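You operate a simulated robot arm through the tools that you are given. There is no shell and no other tool. Be economical: measure what you need, move in short steps, check, and stop when the job is done.

The job below is to be done with a simulated robot arm. You get a single attempt, and the scene is never put back.

Task
Put the blue sachet on top of the silver full reel on the top of the rework bench.

It is judged by the outcome, as a careful person would: the job done as asked, and still so three seconds after it is handed in. It fails if anything else is knocked over, pushed out of place, dropped, spilled or broken.

Robot
A 7-joint arm with a two-finger parallel gripper, fixed in place. Base frame: the origin is at the foot of the arm, x ahead of it, y to its left, z up; the work surface is at about z = 0. Units: m, rad, N and s.
With the tool pointing down near the work surface it reaches from about 0.22 to 0.58 m from the base axis. Its first joint turns from -1.152 to 1.152 rad. Payload 2.5 kg.
Tool frame: the origin (TCP) lies between the finger pads and is the grasp point; the fingertips stand 0.023 m ahead of it; z points along the fingers, y is the line along which they close. Largest opening 0.094 m; finger width 0.038, thickness 0.01; the body of the gripper, 0.054 by 0.096 m, starts 0.039 m behind the TCP.
Orientation is told as [roll, pitch, yaw] about the base's x, y, z axes, in that order, counted from this pose: with the fingers straight down and closing along the base's y, the tool's x points along the base's -x, its y along +y and its z along -z.

Tools
- The arm moves only by the tool play_rows. Its argument "plan" is text: rows parted by semicolons, each of 5 numbers parted by spaces: the gripper command, from -1 (shut) to 1 (fully open), values between in proportion, then the shift along the tool's x, y, z in m, then the turn about the tool's z in rad. In form: grip tx ty tz yaw; .... A call has 1 to 8 rows; each row is the pose to reach, as a shift and turn from the pose commanded when the call began, along the tool's axes at that moment. Rows are played at 5 a second. More than 0.05 m and 0.15 rad between two rows, or a gripper value outside its range, and nothing of the call is played. Where a pose cannot be reached the arm comes as near as it can. A force on the tool above 40 N (or 10 N above the force at the start of the call, whichever is more), or a blocked arm, ends the call early, and 0.2 s more pass. Each finger travels about 0.108 m/s and halts on what it meets, pressing with about 26 N; the grip force reading is that of the motor and also rises with nothing between the fingers. The clock runs only during rows and for 0.2 s after the last one: add rows that repeat a pose to give the fingers time. The reply holds the time, the measured pose of the TCP, the force on the tool along the base axes, the opening and the grip force, in the units named above and with some noise, and new pictures: "pictures" is both (left out), scene, wrist or none.
- Cameras (640 x 400 px; columns grow to the right, rows downward): "scene" is fixed at [0.1049, -0.3984, 0.5535]; the picture's right is [0.92, -0.40, 0.00], its down [-0.19, -0.45, -0.87] and it looks along [0.35, 0.80, -0.49] (base axes); focal length 338 px, centre (320, 200). "wrist" rides on the gripper at [-0.039, 0, -0.044] in the tool frame; the picture's right is [0.00, -1.00, 0.00], its down [0.97, 0.00, -0.24] and it looks along [0.24, 0.00, 0.97] (tool axes); focal length 218 px, centre (320, 200).
- point_at(camera, pixels): for up to 12 pixels [column, row] of the newest picture of that camera ("zoom" is the newest enlarged one), the place [x, y, z] in the base frame of the surface seen there, good to about 0.002 m. No time passes.
- enlarge(camera, box): a new picture of the part [left, top, right, bottom] of that camera's present view, enlarged. No time passes.
- sign_off(): hands the job in; it is judged then, once.

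Work in short steps. Measure before you move; look again where a grasp or a placing could have gone wrong, and mend it. You have 60 turns and 120 pictures in all, those below and enlarged ones among them. Open the gripper and draw the arm clear of the work before you hand the job in, unless the task says otherwise; then end with one line.

The tools are called after "Call:" by a JSON object that holds its "name" and its "arguments". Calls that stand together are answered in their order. play_rows: Moves the arm, as the interface text tells. Its arguments: {"type":"object","properties":{"plan":{"type":"string"},"pictures":{"type":"string","enum":["both","scene","wrist","none"]}},"required":["plan"]} The other tools are called the same way: point_at (camera, pixels) gives the place of the surface under pixels of a picture; enlarge (camera, box) takes an enlarged picture of a part of a camera's view; sign_off () hands the job in.

At the start:

```text
t: 0.0
eef_pos: [0.3216, 0.1933, 0.2924]
ee_rot: [0.001, -0.001, 0.002]
ft_force: [-0.5, 0.1, 0.6]
opening: 0.094
finger_force: 0.0
```

scene: 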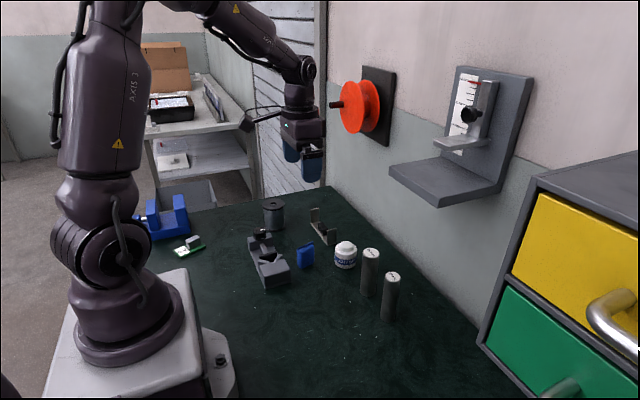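
wrist: 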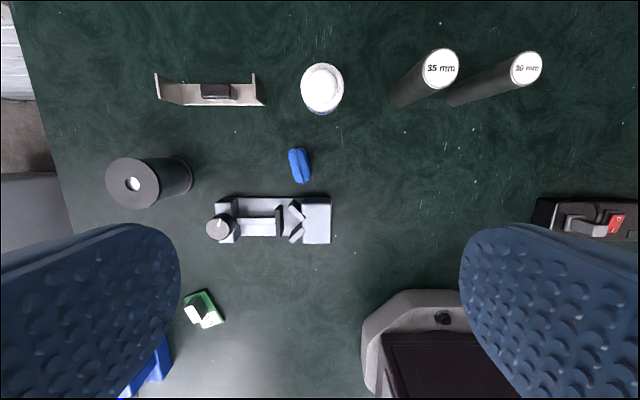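

The blue sachet seems to be at scene (305,255), and the grey reel at (273,213). I'll enlarge both to check and measure them.

Call:
{"name": "enlarge", "arguments": {"camera": "scene", "box": [220, 180, 420, 305]}}

Call:
{"name": "enlarge", "arguments": {"camera": "wrist", "box": [90, 50, 360, 219]}}

Call:
{"name": "point_at", "arguments": {"camera": "wrist", "pixels": [[300, 166], [292, 150], [306, 182], [290, 170], [311, 165], [133, 184], [107, 184], [158, 184], [133, 160], [133, 207], [185, 165], [275, 165]]}}

Call:
{"name": "point_at", "arguments": {"camera": "scene", "pixels": [[305, 245], [298, 250], [313, 245], [305, 258], [300, 267], [313, 262], [273, 201], [264, 203], [284, 203], [273, 207], [273, 220], [273, 198]]}}

```text
3.20 times, centred on (320, 242) of scene
```

zoom: 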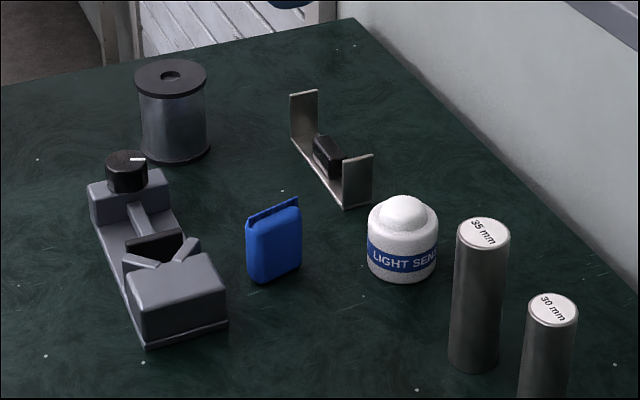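

```text
2.37 times, centred on (225, 134) of wrist
```

zoom: 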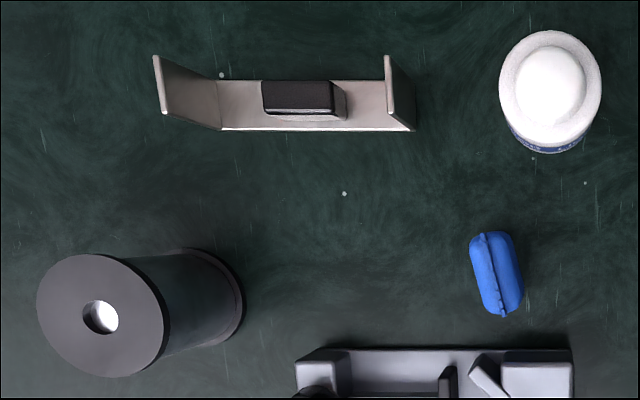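

```text
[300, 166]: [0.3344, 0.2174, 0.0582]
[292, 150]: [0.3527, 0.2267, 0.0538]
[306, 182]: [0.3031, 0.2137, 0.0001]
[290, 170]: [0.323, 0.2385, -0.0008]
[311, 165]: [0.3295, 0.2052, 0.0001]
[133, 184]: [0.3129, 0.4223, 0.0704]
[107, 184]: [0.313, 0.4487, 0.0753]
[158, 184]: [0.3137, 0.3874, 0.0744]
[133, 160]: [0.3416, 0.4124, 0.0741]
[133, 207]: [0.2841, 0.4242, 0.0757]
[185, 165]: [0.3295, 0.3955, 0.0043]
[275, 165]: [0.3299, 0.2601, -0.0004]
```

```text
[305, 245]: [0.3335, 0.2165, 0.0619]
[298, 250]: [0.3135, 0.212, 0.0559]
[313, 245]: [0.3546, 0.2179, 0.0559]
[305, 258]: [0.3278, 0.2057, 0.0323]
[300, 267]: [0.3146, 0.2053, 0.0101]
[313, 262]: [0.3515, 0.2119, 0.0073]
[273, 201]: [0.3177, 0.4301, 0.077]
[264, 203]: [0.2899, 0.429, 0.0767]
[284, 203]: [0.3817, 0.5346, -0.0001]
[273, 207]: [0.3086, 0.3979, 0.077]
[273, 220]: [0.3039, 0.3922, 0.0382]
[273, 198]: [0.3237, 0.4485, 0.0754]
```

The sachet stands upright, about 0.06 tall, near (0.333, 0.217). The reel top is at z≈0.076, near (0.313, 0.42). I'll measure the sachet's outline in the zoom to get its angle, and check for other reels.

Call:
{"name": "point_at", "arguments": {"camera": "zoom", "pixels": [[482, 240], [488, 260], [493, 280], [498, 300], [502, 312], [476, 262], [482, 285], [508, 255], [514, 280], [506, 240], [488, 303], [516, 296]]}}

Call:
{"name": "enlarge", "arguments": {"camera": "scene", "box": [100, 80, 300, 280]}}

```text
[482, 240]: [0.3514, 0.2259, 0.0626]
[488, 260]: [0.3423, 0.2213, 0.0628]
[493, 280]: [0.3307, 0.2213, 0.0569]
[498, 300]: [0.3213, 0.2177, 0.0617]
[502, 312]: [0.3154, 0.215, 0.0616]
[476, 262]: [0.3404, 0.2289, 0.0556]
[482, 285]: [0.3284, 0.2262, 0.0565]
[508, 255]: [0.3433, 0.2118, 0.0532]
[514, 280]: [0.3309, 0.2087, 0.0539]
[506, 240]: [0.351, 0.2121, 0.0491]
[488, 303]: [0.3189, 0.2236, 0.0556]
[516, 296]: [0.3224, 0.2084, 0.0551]
```

```text
2.00 times, centred on (200, 180) of scene
```

zoom: 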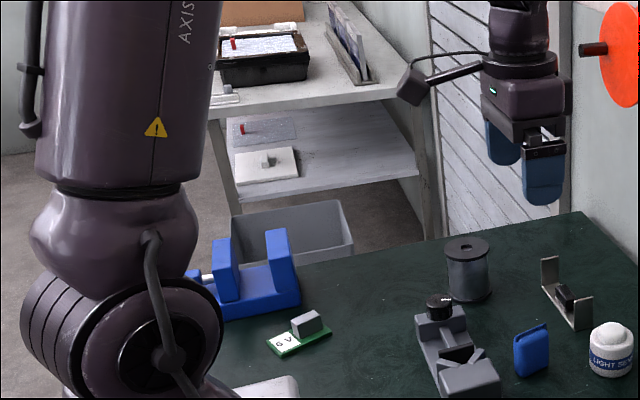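

Only one free reel stands on the bench: the silver one with dark flanges. The sachet's long axis is about 0.285 rad CCW from x, centred near (0.334, 0.219). Next I'll check how much room the jig and the reel leave.

Call:
{"name": "point_at", "arguments": {"camera": "wrist", "pixels": [[300, 197], [330, 198], [316, 200], [225, 205], [217, 222], [235, 197], [280, 210], [265, 198], [305, 190], [260, 196], [134, 184], [190, 180]]}}

Call:
{"name": "point_at", "arguments": {"camera": "zoom", "pixels": [[448, 246], [487, 246], [468, 238], [468, 256], [455, 252], [480, 252], [455, 240], [480, 240], [436, 300], [475, 380]]}}

```text
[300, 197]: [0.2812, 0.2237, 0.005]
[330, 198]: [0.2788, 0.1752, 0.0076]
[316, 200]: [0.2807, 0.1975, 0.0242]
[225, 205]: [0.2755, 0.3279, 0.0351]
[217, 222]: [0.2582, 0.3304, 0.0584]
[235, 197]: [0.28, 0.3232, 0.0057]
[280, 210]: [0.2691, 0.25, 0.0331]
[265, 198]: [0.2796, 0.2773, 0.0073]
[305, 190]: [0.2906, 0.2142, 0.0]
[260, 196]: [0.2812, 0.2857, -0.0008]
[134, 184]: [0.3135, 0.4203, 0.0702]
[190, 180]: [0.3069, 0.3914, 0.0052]
```

```text
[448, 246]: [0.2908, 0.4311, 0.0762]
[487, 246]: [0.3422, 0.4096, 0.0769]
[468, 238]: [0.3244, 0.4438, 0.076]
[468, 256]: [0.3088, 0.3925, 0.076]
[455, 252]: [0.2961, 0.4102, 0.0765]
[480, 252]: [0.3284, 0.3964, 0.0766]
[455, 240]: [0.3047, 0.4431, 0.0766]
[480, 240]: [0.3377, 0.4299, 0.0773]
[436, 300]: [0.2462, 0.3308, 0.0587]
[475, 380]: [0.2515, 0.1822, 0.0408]
```

The path is clear: the jig edge is at x≈0.281, and the reel top is centred at (0.315, 0.418, 0.0765) with radius ~0.03. I'll move over the sachet, yaw to line up with it, go down to z≈0.13 with the gripper part open, and look.

Call:
{"name": "play_rows", "arguments": {"plan": "0.3 -0.006 0.013 0.03 -0.14; 0.3 -0.0124 0.0257 0.07 -0.285; 0.3 -0.0124 0.0257 0.115 -0.285; 0.3 -0.0124 0.0257 0.16 -0.285; 0.3 -0.0124 0.0257 0.16 -0.285"}}

```text
t: 1.2
eef_pos: [0.3334, 0.2189, 0.1329]
ee_rot: [-0.001, 0.001, 0.287]
ft_force: [0.1, 0.4, -0.3]
opening: 0.0611
finger_force: 0.2
```

scene: 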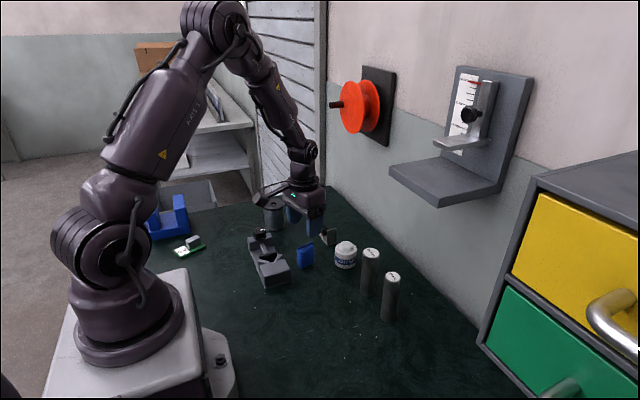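
wrist: 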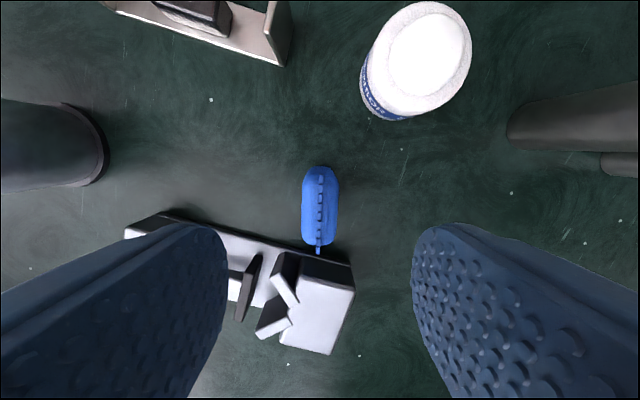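

The seam sits at column 320, aligned and midway between the fingers. I'll measure the sachet's two ends to centre along its length.

Call:
{"name": "point_at", "arguments": {"camera": "wrist", "pixels": [[320, 170], [320, 180], [319, 240], [318, 251], [305, 205], [335, 205], [320, 205]]}}

```text
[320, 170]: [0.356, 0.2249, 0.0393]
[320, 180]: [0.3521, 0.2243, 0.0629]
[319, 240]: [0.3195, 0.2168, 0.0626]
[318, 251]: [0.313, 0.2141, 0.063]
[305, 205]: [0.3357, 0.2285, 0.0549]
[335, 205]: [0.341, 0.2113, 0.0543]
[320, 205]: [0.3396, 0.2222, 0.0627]
```

The centre (0.3335, 0.2195) matches the TCP. I'll go down to z≈0.042 and close.

Call:
{"name": "play_rows", "arguments": {"plan": "0.3 0 0.0006 0.045 0; 0.3 0 0.0006 0.075 0; 0.3 0 0.0006 0.091 0; 0.3 0 0.0006 0.091 0; -0.65 0 0.0006 0.091 0; -0.65 0 0.0006 0.091 0; -0.65 0 0.0006 0.091 0"}}

```text
t: 2.8
eef_pos: [0.3328, 0.2193, 0.0421]
ee_rot: [0.001, -0.002, 0.284]
ft_force: [-0.5, 0.7, 0.5]
opening: 0.0211
finger_force: 26.3
```

scene: 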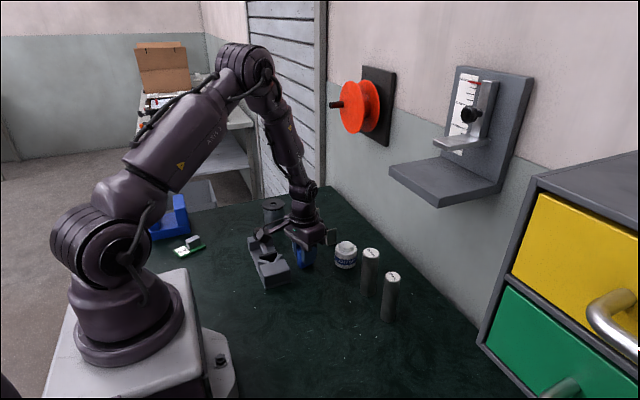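
wrist: 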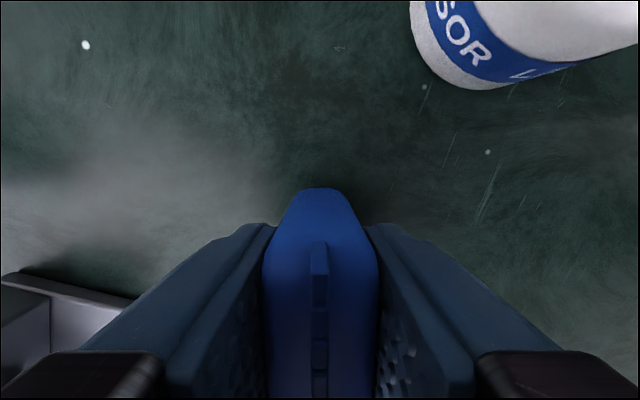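

The sachet is gripped at opening 0.021 and 26 N. I'll lift straight up 0.12 m and check it.

Call:
{"name": "play_rows", "arguments": {"plan": "-0.65 0 0 -0.02 0; -0.65 0 0 -0.05 0; -0.65 0 0 -0.085 0; -0.65 0 0 -0.12 0; -0.65 0 0 -0.12 0"}}

```text
t: 4.0
eef_pos: [0.3322, 0.2199, 0.1613]
ee_rot: [0.0, 0.0, 0.284]
ft_force: [0.8, -0.2, 0.2]
opening: 0.0215
finger_force: 25.8
```

scene: 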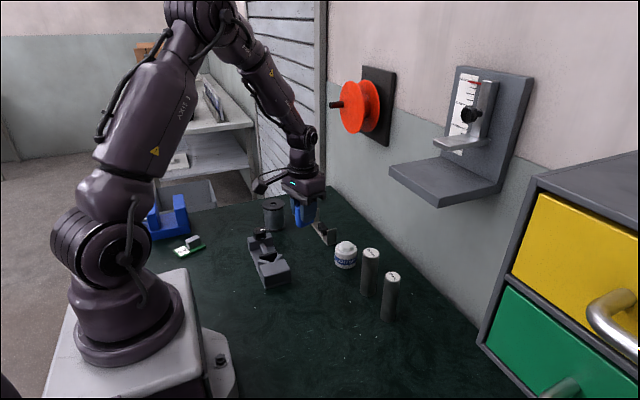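
wrist: 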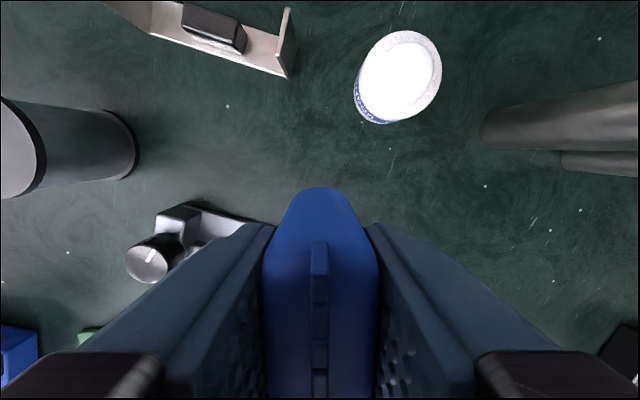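

It's held firmly; the sachet's bottom is at z≈0.119, above the 0.077 reel top. I'll carry it over the reel.

Call:
{"name": "play_rows", "arguments": {"plan": "-0.65 -0.006 0.03 0 0; -0.65 -0.0136 0.068 0 0; -0.65 -0.0216 0.108 0 0; -0.65 -0.0296 0.148 0 0; -0.65 -0.036 0.18 0 0; -0.65 -0.0389 0.195 0 0; -0.65 -0.0389 0.195 0 0"}}

Call:
{"name": "enlarge", "arguments": {"camera": "scene", "box": [220, 140, 340, 240]}}

```text
t: 5.6
eef_pos: [0.3155, 0.4179, 0.1616]
ee_rot: [-0.001, 0.0, 0.283]
ft_force: [1.1, -0.4, 0.5]
opening: 0.0211
finger_force: 25.8
```

scene: 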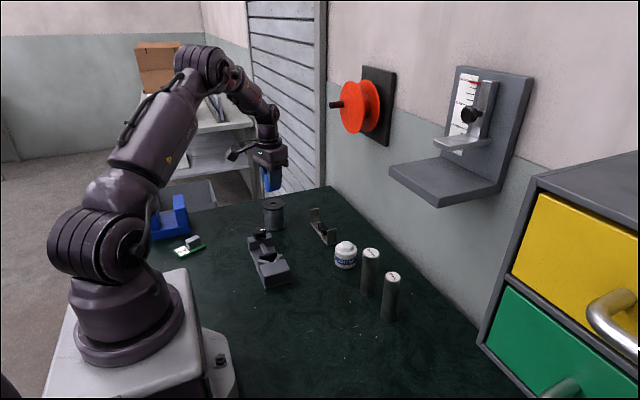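
wrist: 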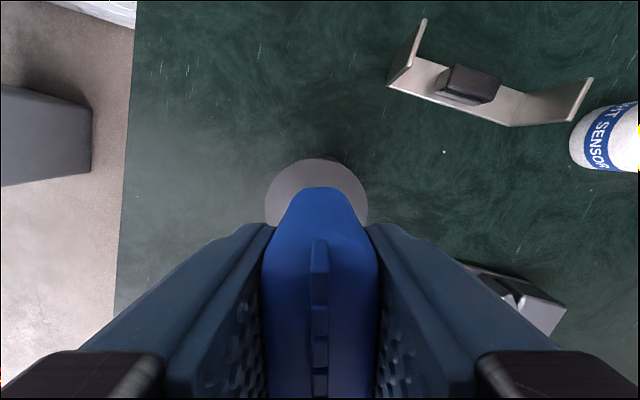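

```text
4.00 times, centred on (280, 190) of scene
```

zoom: 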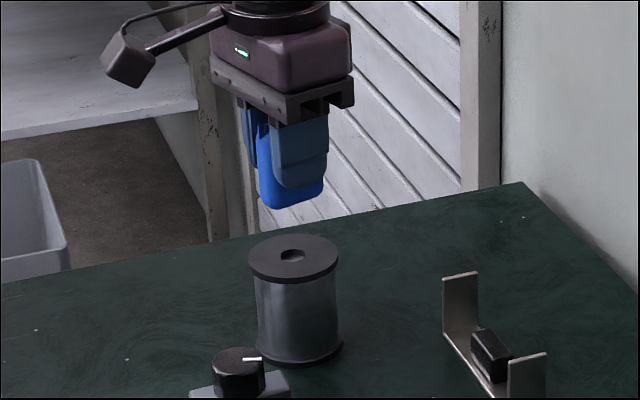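

The reel is in full view in the zoom, so I'll re-measure its rim and the sachet's bottom for a fine centring.

Call:
{"name": "point_at", "arguments": {"camera": "zoom", "pixels": [[250, 258], [338, 258], [293, 236], [293, 280], [265, 242], [322, 242], [262, 272], [325, 272], [265, 203], [290, 206], [320, 192], [290, 258]]}}

Call:
{"name": "point_at", "arguments": {"camera": "wrist", "pixels": [[317, 162], [268, 205], [365, 205], [280, 175], [355, 175]]}}

```text
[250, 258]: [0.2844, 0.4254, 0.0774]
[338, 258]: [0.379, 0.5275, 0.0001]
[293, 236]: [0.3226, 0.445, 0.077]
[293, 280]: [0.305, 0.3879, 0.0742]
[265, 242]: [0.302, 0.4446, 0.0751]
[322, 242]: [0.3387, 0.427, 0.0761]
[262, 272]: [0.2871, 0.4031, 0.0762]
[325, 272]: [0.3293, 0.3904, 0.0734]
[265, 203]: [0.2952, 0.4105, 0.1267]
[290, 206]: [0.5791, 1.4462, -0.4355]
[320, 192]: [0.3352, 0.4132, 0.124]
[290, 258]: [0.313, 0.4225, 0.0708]
```

```text
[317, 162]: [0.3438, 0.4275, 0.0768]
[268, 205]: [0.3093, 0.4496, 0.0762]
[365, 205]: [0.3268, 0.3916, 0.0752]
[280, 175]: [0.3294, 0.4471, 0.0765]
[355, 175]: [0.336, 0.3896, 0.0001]
```

The reel centre is ≈(0.314, 0.418), and contact is expected at TCP z≈0.119. I'll lower slowly to just above that and read the force.

Call:
{"name": "play_rows", "arguments": {"plan": "-0.65 0.0012 0.0003 0.015 0; -0.65 0.0012 0.0003 0.03 0; -0.65 0.0012 0.0003 0.037 0; -0.65 0.0012 0.0003 0.04 0; -0.65 0.0012 0.0003 0.041 0; -0.65 0.0012 0.0003 0.041 0", "pictures": "none"}}

Call:
{"name": "enlarge", "arguments": {"camera": "scene", "box": [240, 160, 310, 240]}}

```text
t: 7.0
eef_pos: [0.315, 0.4167, 0.1205]
ee_rot: [0.0, -0.001, 0.284]
ft_force: [-0.1, 0.3, -0.6]
opening: 0.0209
finger_force: 25.9
```

```text
5.00 times, centred on (275, 200) of scene
```

zoom: 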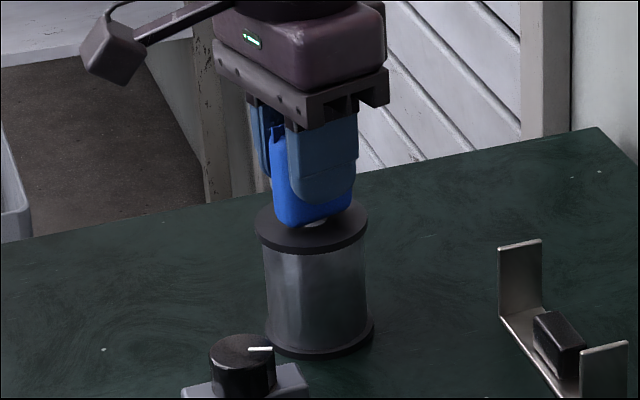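

The sachet hovers just above the reel, with the hole's near edge showing at zoom (315,224). I'll measure how the sachet's bottom sits relative to the hole and rim.

Call:
{"name": "point_at", "arguments": {"camera": "zoom", "pixels": [[315, 223], [316, 229], [300, 224], [285, 217], [345, 207], [257, 220], [366, 215], [300, 240], [335, 236], [270, 235], [264, 208], [358, 202]]}}

```text
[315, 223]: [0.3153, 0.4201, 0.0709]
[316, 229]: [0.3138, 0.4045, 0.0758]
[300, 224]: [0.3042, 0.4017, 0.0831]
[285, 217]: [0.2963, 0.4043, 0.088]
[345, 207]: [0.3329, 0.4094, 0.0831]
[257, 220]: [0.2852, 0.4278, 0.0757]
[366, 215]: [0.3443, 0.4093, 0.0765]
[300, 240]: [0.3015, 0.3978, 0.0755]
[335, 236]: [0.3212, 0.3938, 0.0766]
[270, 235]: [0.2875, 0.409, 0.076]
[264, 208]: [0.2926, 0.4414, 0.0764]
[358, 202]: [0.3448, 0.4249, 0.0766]
```

The sachet is centred over the hub. I'll lower in 1 mm steps until contact shows.

Call:
{"name": "play_rows", "arguments": {"plan": "-0.65 0 0 0.0008 0; -0.65 0 0 0.0016 0; -0.65 0 0 0.0016 0", "pictures": "none"}}

Call:
{"name": "enlarge", "arguments": {"camera": "scene", "box": [240, 160, 310, 240]}}

```text
t: 7.8
eef_pos: [0.3151, 0.4164, 0.1182]
ee_rot: [0.0, 0.001, 0.284]
ft_force: [-0.3, 0.4, -0.7]
opening: 0.0213
finger_force: 26.4
```

```text
5.00 times, centred on (275, 200) of scene
```

zoom: 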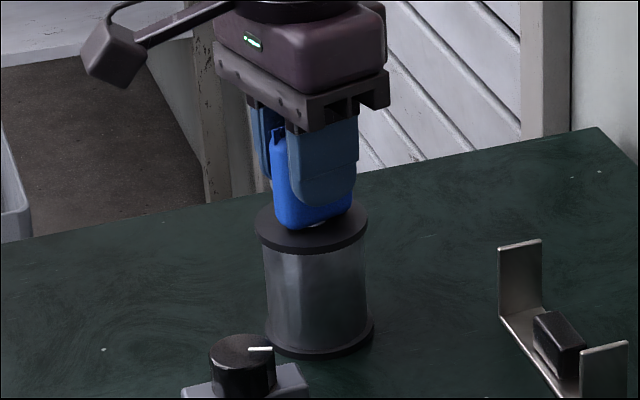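

No contact force yet. I'll keep lowering in half-millimetre steps.

Call:
{"name": "play_rows", "arguments": {"plan": "-0.65 0 0 0.0005 0; -0.65 0 0 0.001 0; -0.65 0 0 0.001 0", "pictures": "none"}}

```text
t: 8.6
eef_pos: [0.314, 0.4167, 0.1187]
ee_rot: [-0.001, 0.0, 0.285]
ft_force: [1.0, 0.7, -0.3]
opening: 0.0214
finger_force: 26.4
```

Still no clear force; I'll go another millimetre.

Call:
{"name": "play_rows", "arguments": {"plan": "-0.65 0 0 0.0005 0; -0.65 0 0 0.001 0; -0.65 0 0 0.001 0", "pictures": "none"}}

Call:
{"name": "enlarge", "arguments": {"camera": "scene", "box": [255, 190, 295, 215]}}

```text
t: 9.4
eef_pos: [0.3141, 0.4179, 0.1184]
ee_rot: [0.001, 0.001, 0.284]
ft_force: [-1.6, -0.6, 4.1]
opening: 0.0214
finger_force: 26.3
```

```text
16.00 times, centred on (275, 202) of scene
```

zoom: 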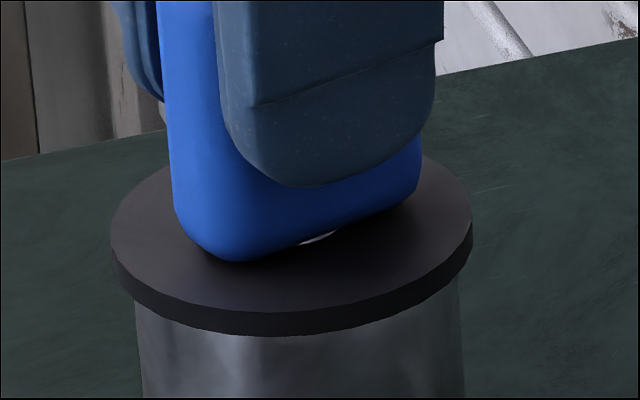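

The force reads 4 N upward and the sachet is seated and centred on the reel. I'll open slowly, with no other motion.

Call:
{"name": "play_rows", "arguments": {"plan": "-0.52 0 0 0 0; -0.45 0 0 0 0; -0.35 0 0 0 0; -0.2 0 0 0 0; 0 0 0 0 0; 0.2 0 0 0 0; 0.2 0 0 0 0"}}

Call:
{"name": "enlarge", "arguments": {"camera": "scene", "box": [240, 160, 310, 240]}}

```text
t: 11.0
eef_pos: [0.3145, 0.418, 0.1168]
ee_rot: [-0.001, 0.001, 0.285]
ft_force: [-0.1, -0.4, 0.0]
opening: 0.0563
finger_force: 0.0
```

scene: 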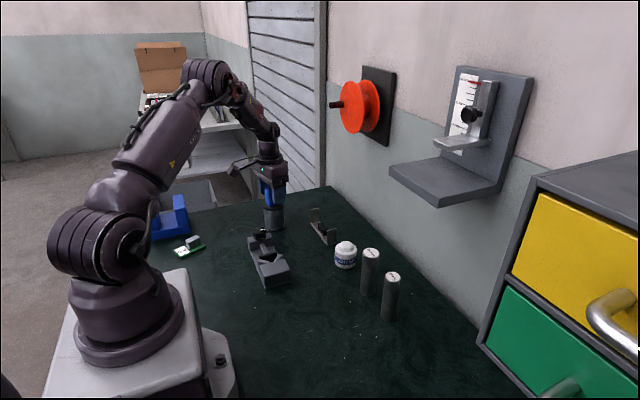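
wrist: 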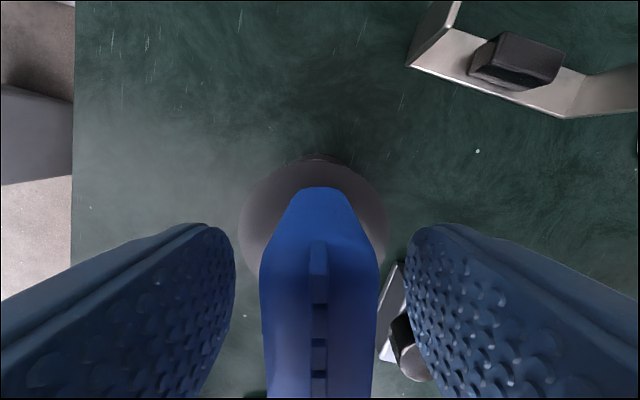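

```text
5.00 times, centred on (275, 200) of scene
```

zoom: 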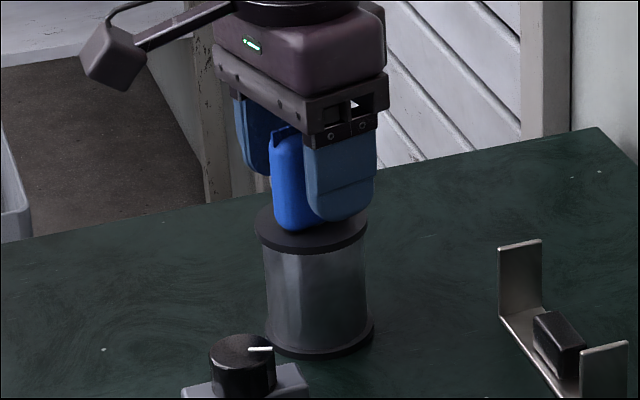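

The sachet stands free between the open fingers. I'll raise straight up, well clear, and look.

Call:
{"name": "play_rows", "arguments": {"plan": "0.2 0 0 -0.02 0; 0.2 0 0 -0.05 0; 0.2 0 0 -0.09 0; 0.2 0 0 -0.13 0; 0.2 0.01 -0.04 -0.15 0; 0.2 0.02 -0.085 -0.15 0; 0.2 0.02 -0.085 -0.15 0"}}

Call:
{"name": "enlarge", "arguments": {"camera": "scene", "box": [220, 160, 340, 240]}}

```text
t: 12.6
eef_pos: [0.3186, 0.3296, 0.2686]
ee_rot: [0.0, -0.001, 0.285]
ft_force: [-0.5, -0.4, -0.3]
opening: 0.0565
finger_force: 0.0
```

scene: 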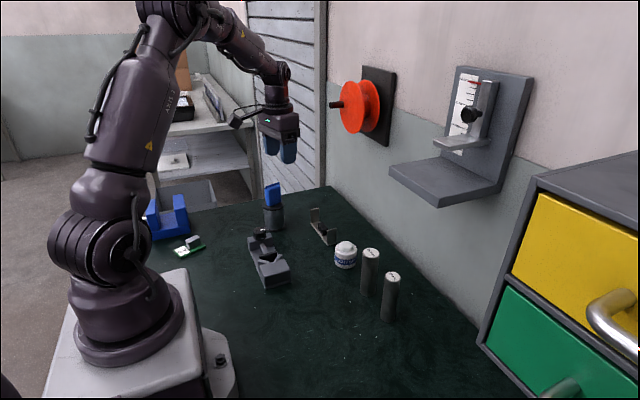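
wrist: 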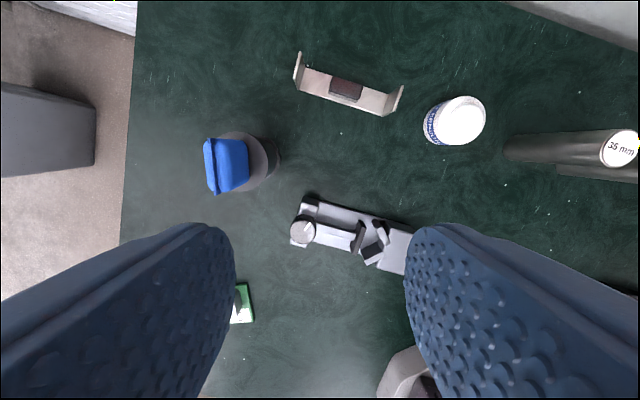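

```text
5.00 times, centred on (280, 200) of scene
```

zoom: 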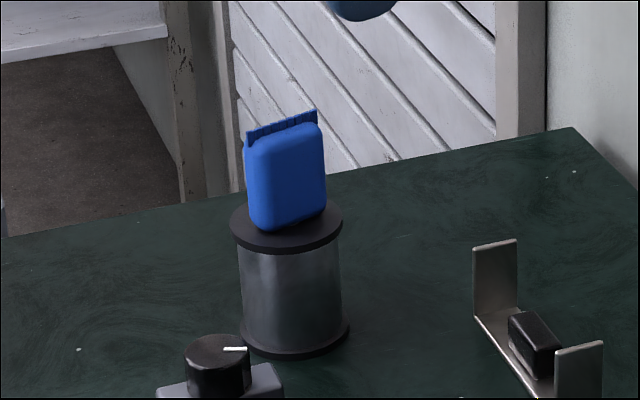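

The sachet stands steady in the middle of the reel, nothing else has moved, and the arm is clear. I'm handing it in.

Call:
{"name": "sign_off", "arguments": {}}

```text
The job is handed in.
```

The blue sachet is standing upright on top of the silver reel on the bench, with the gripper open and the arm drawn clear.
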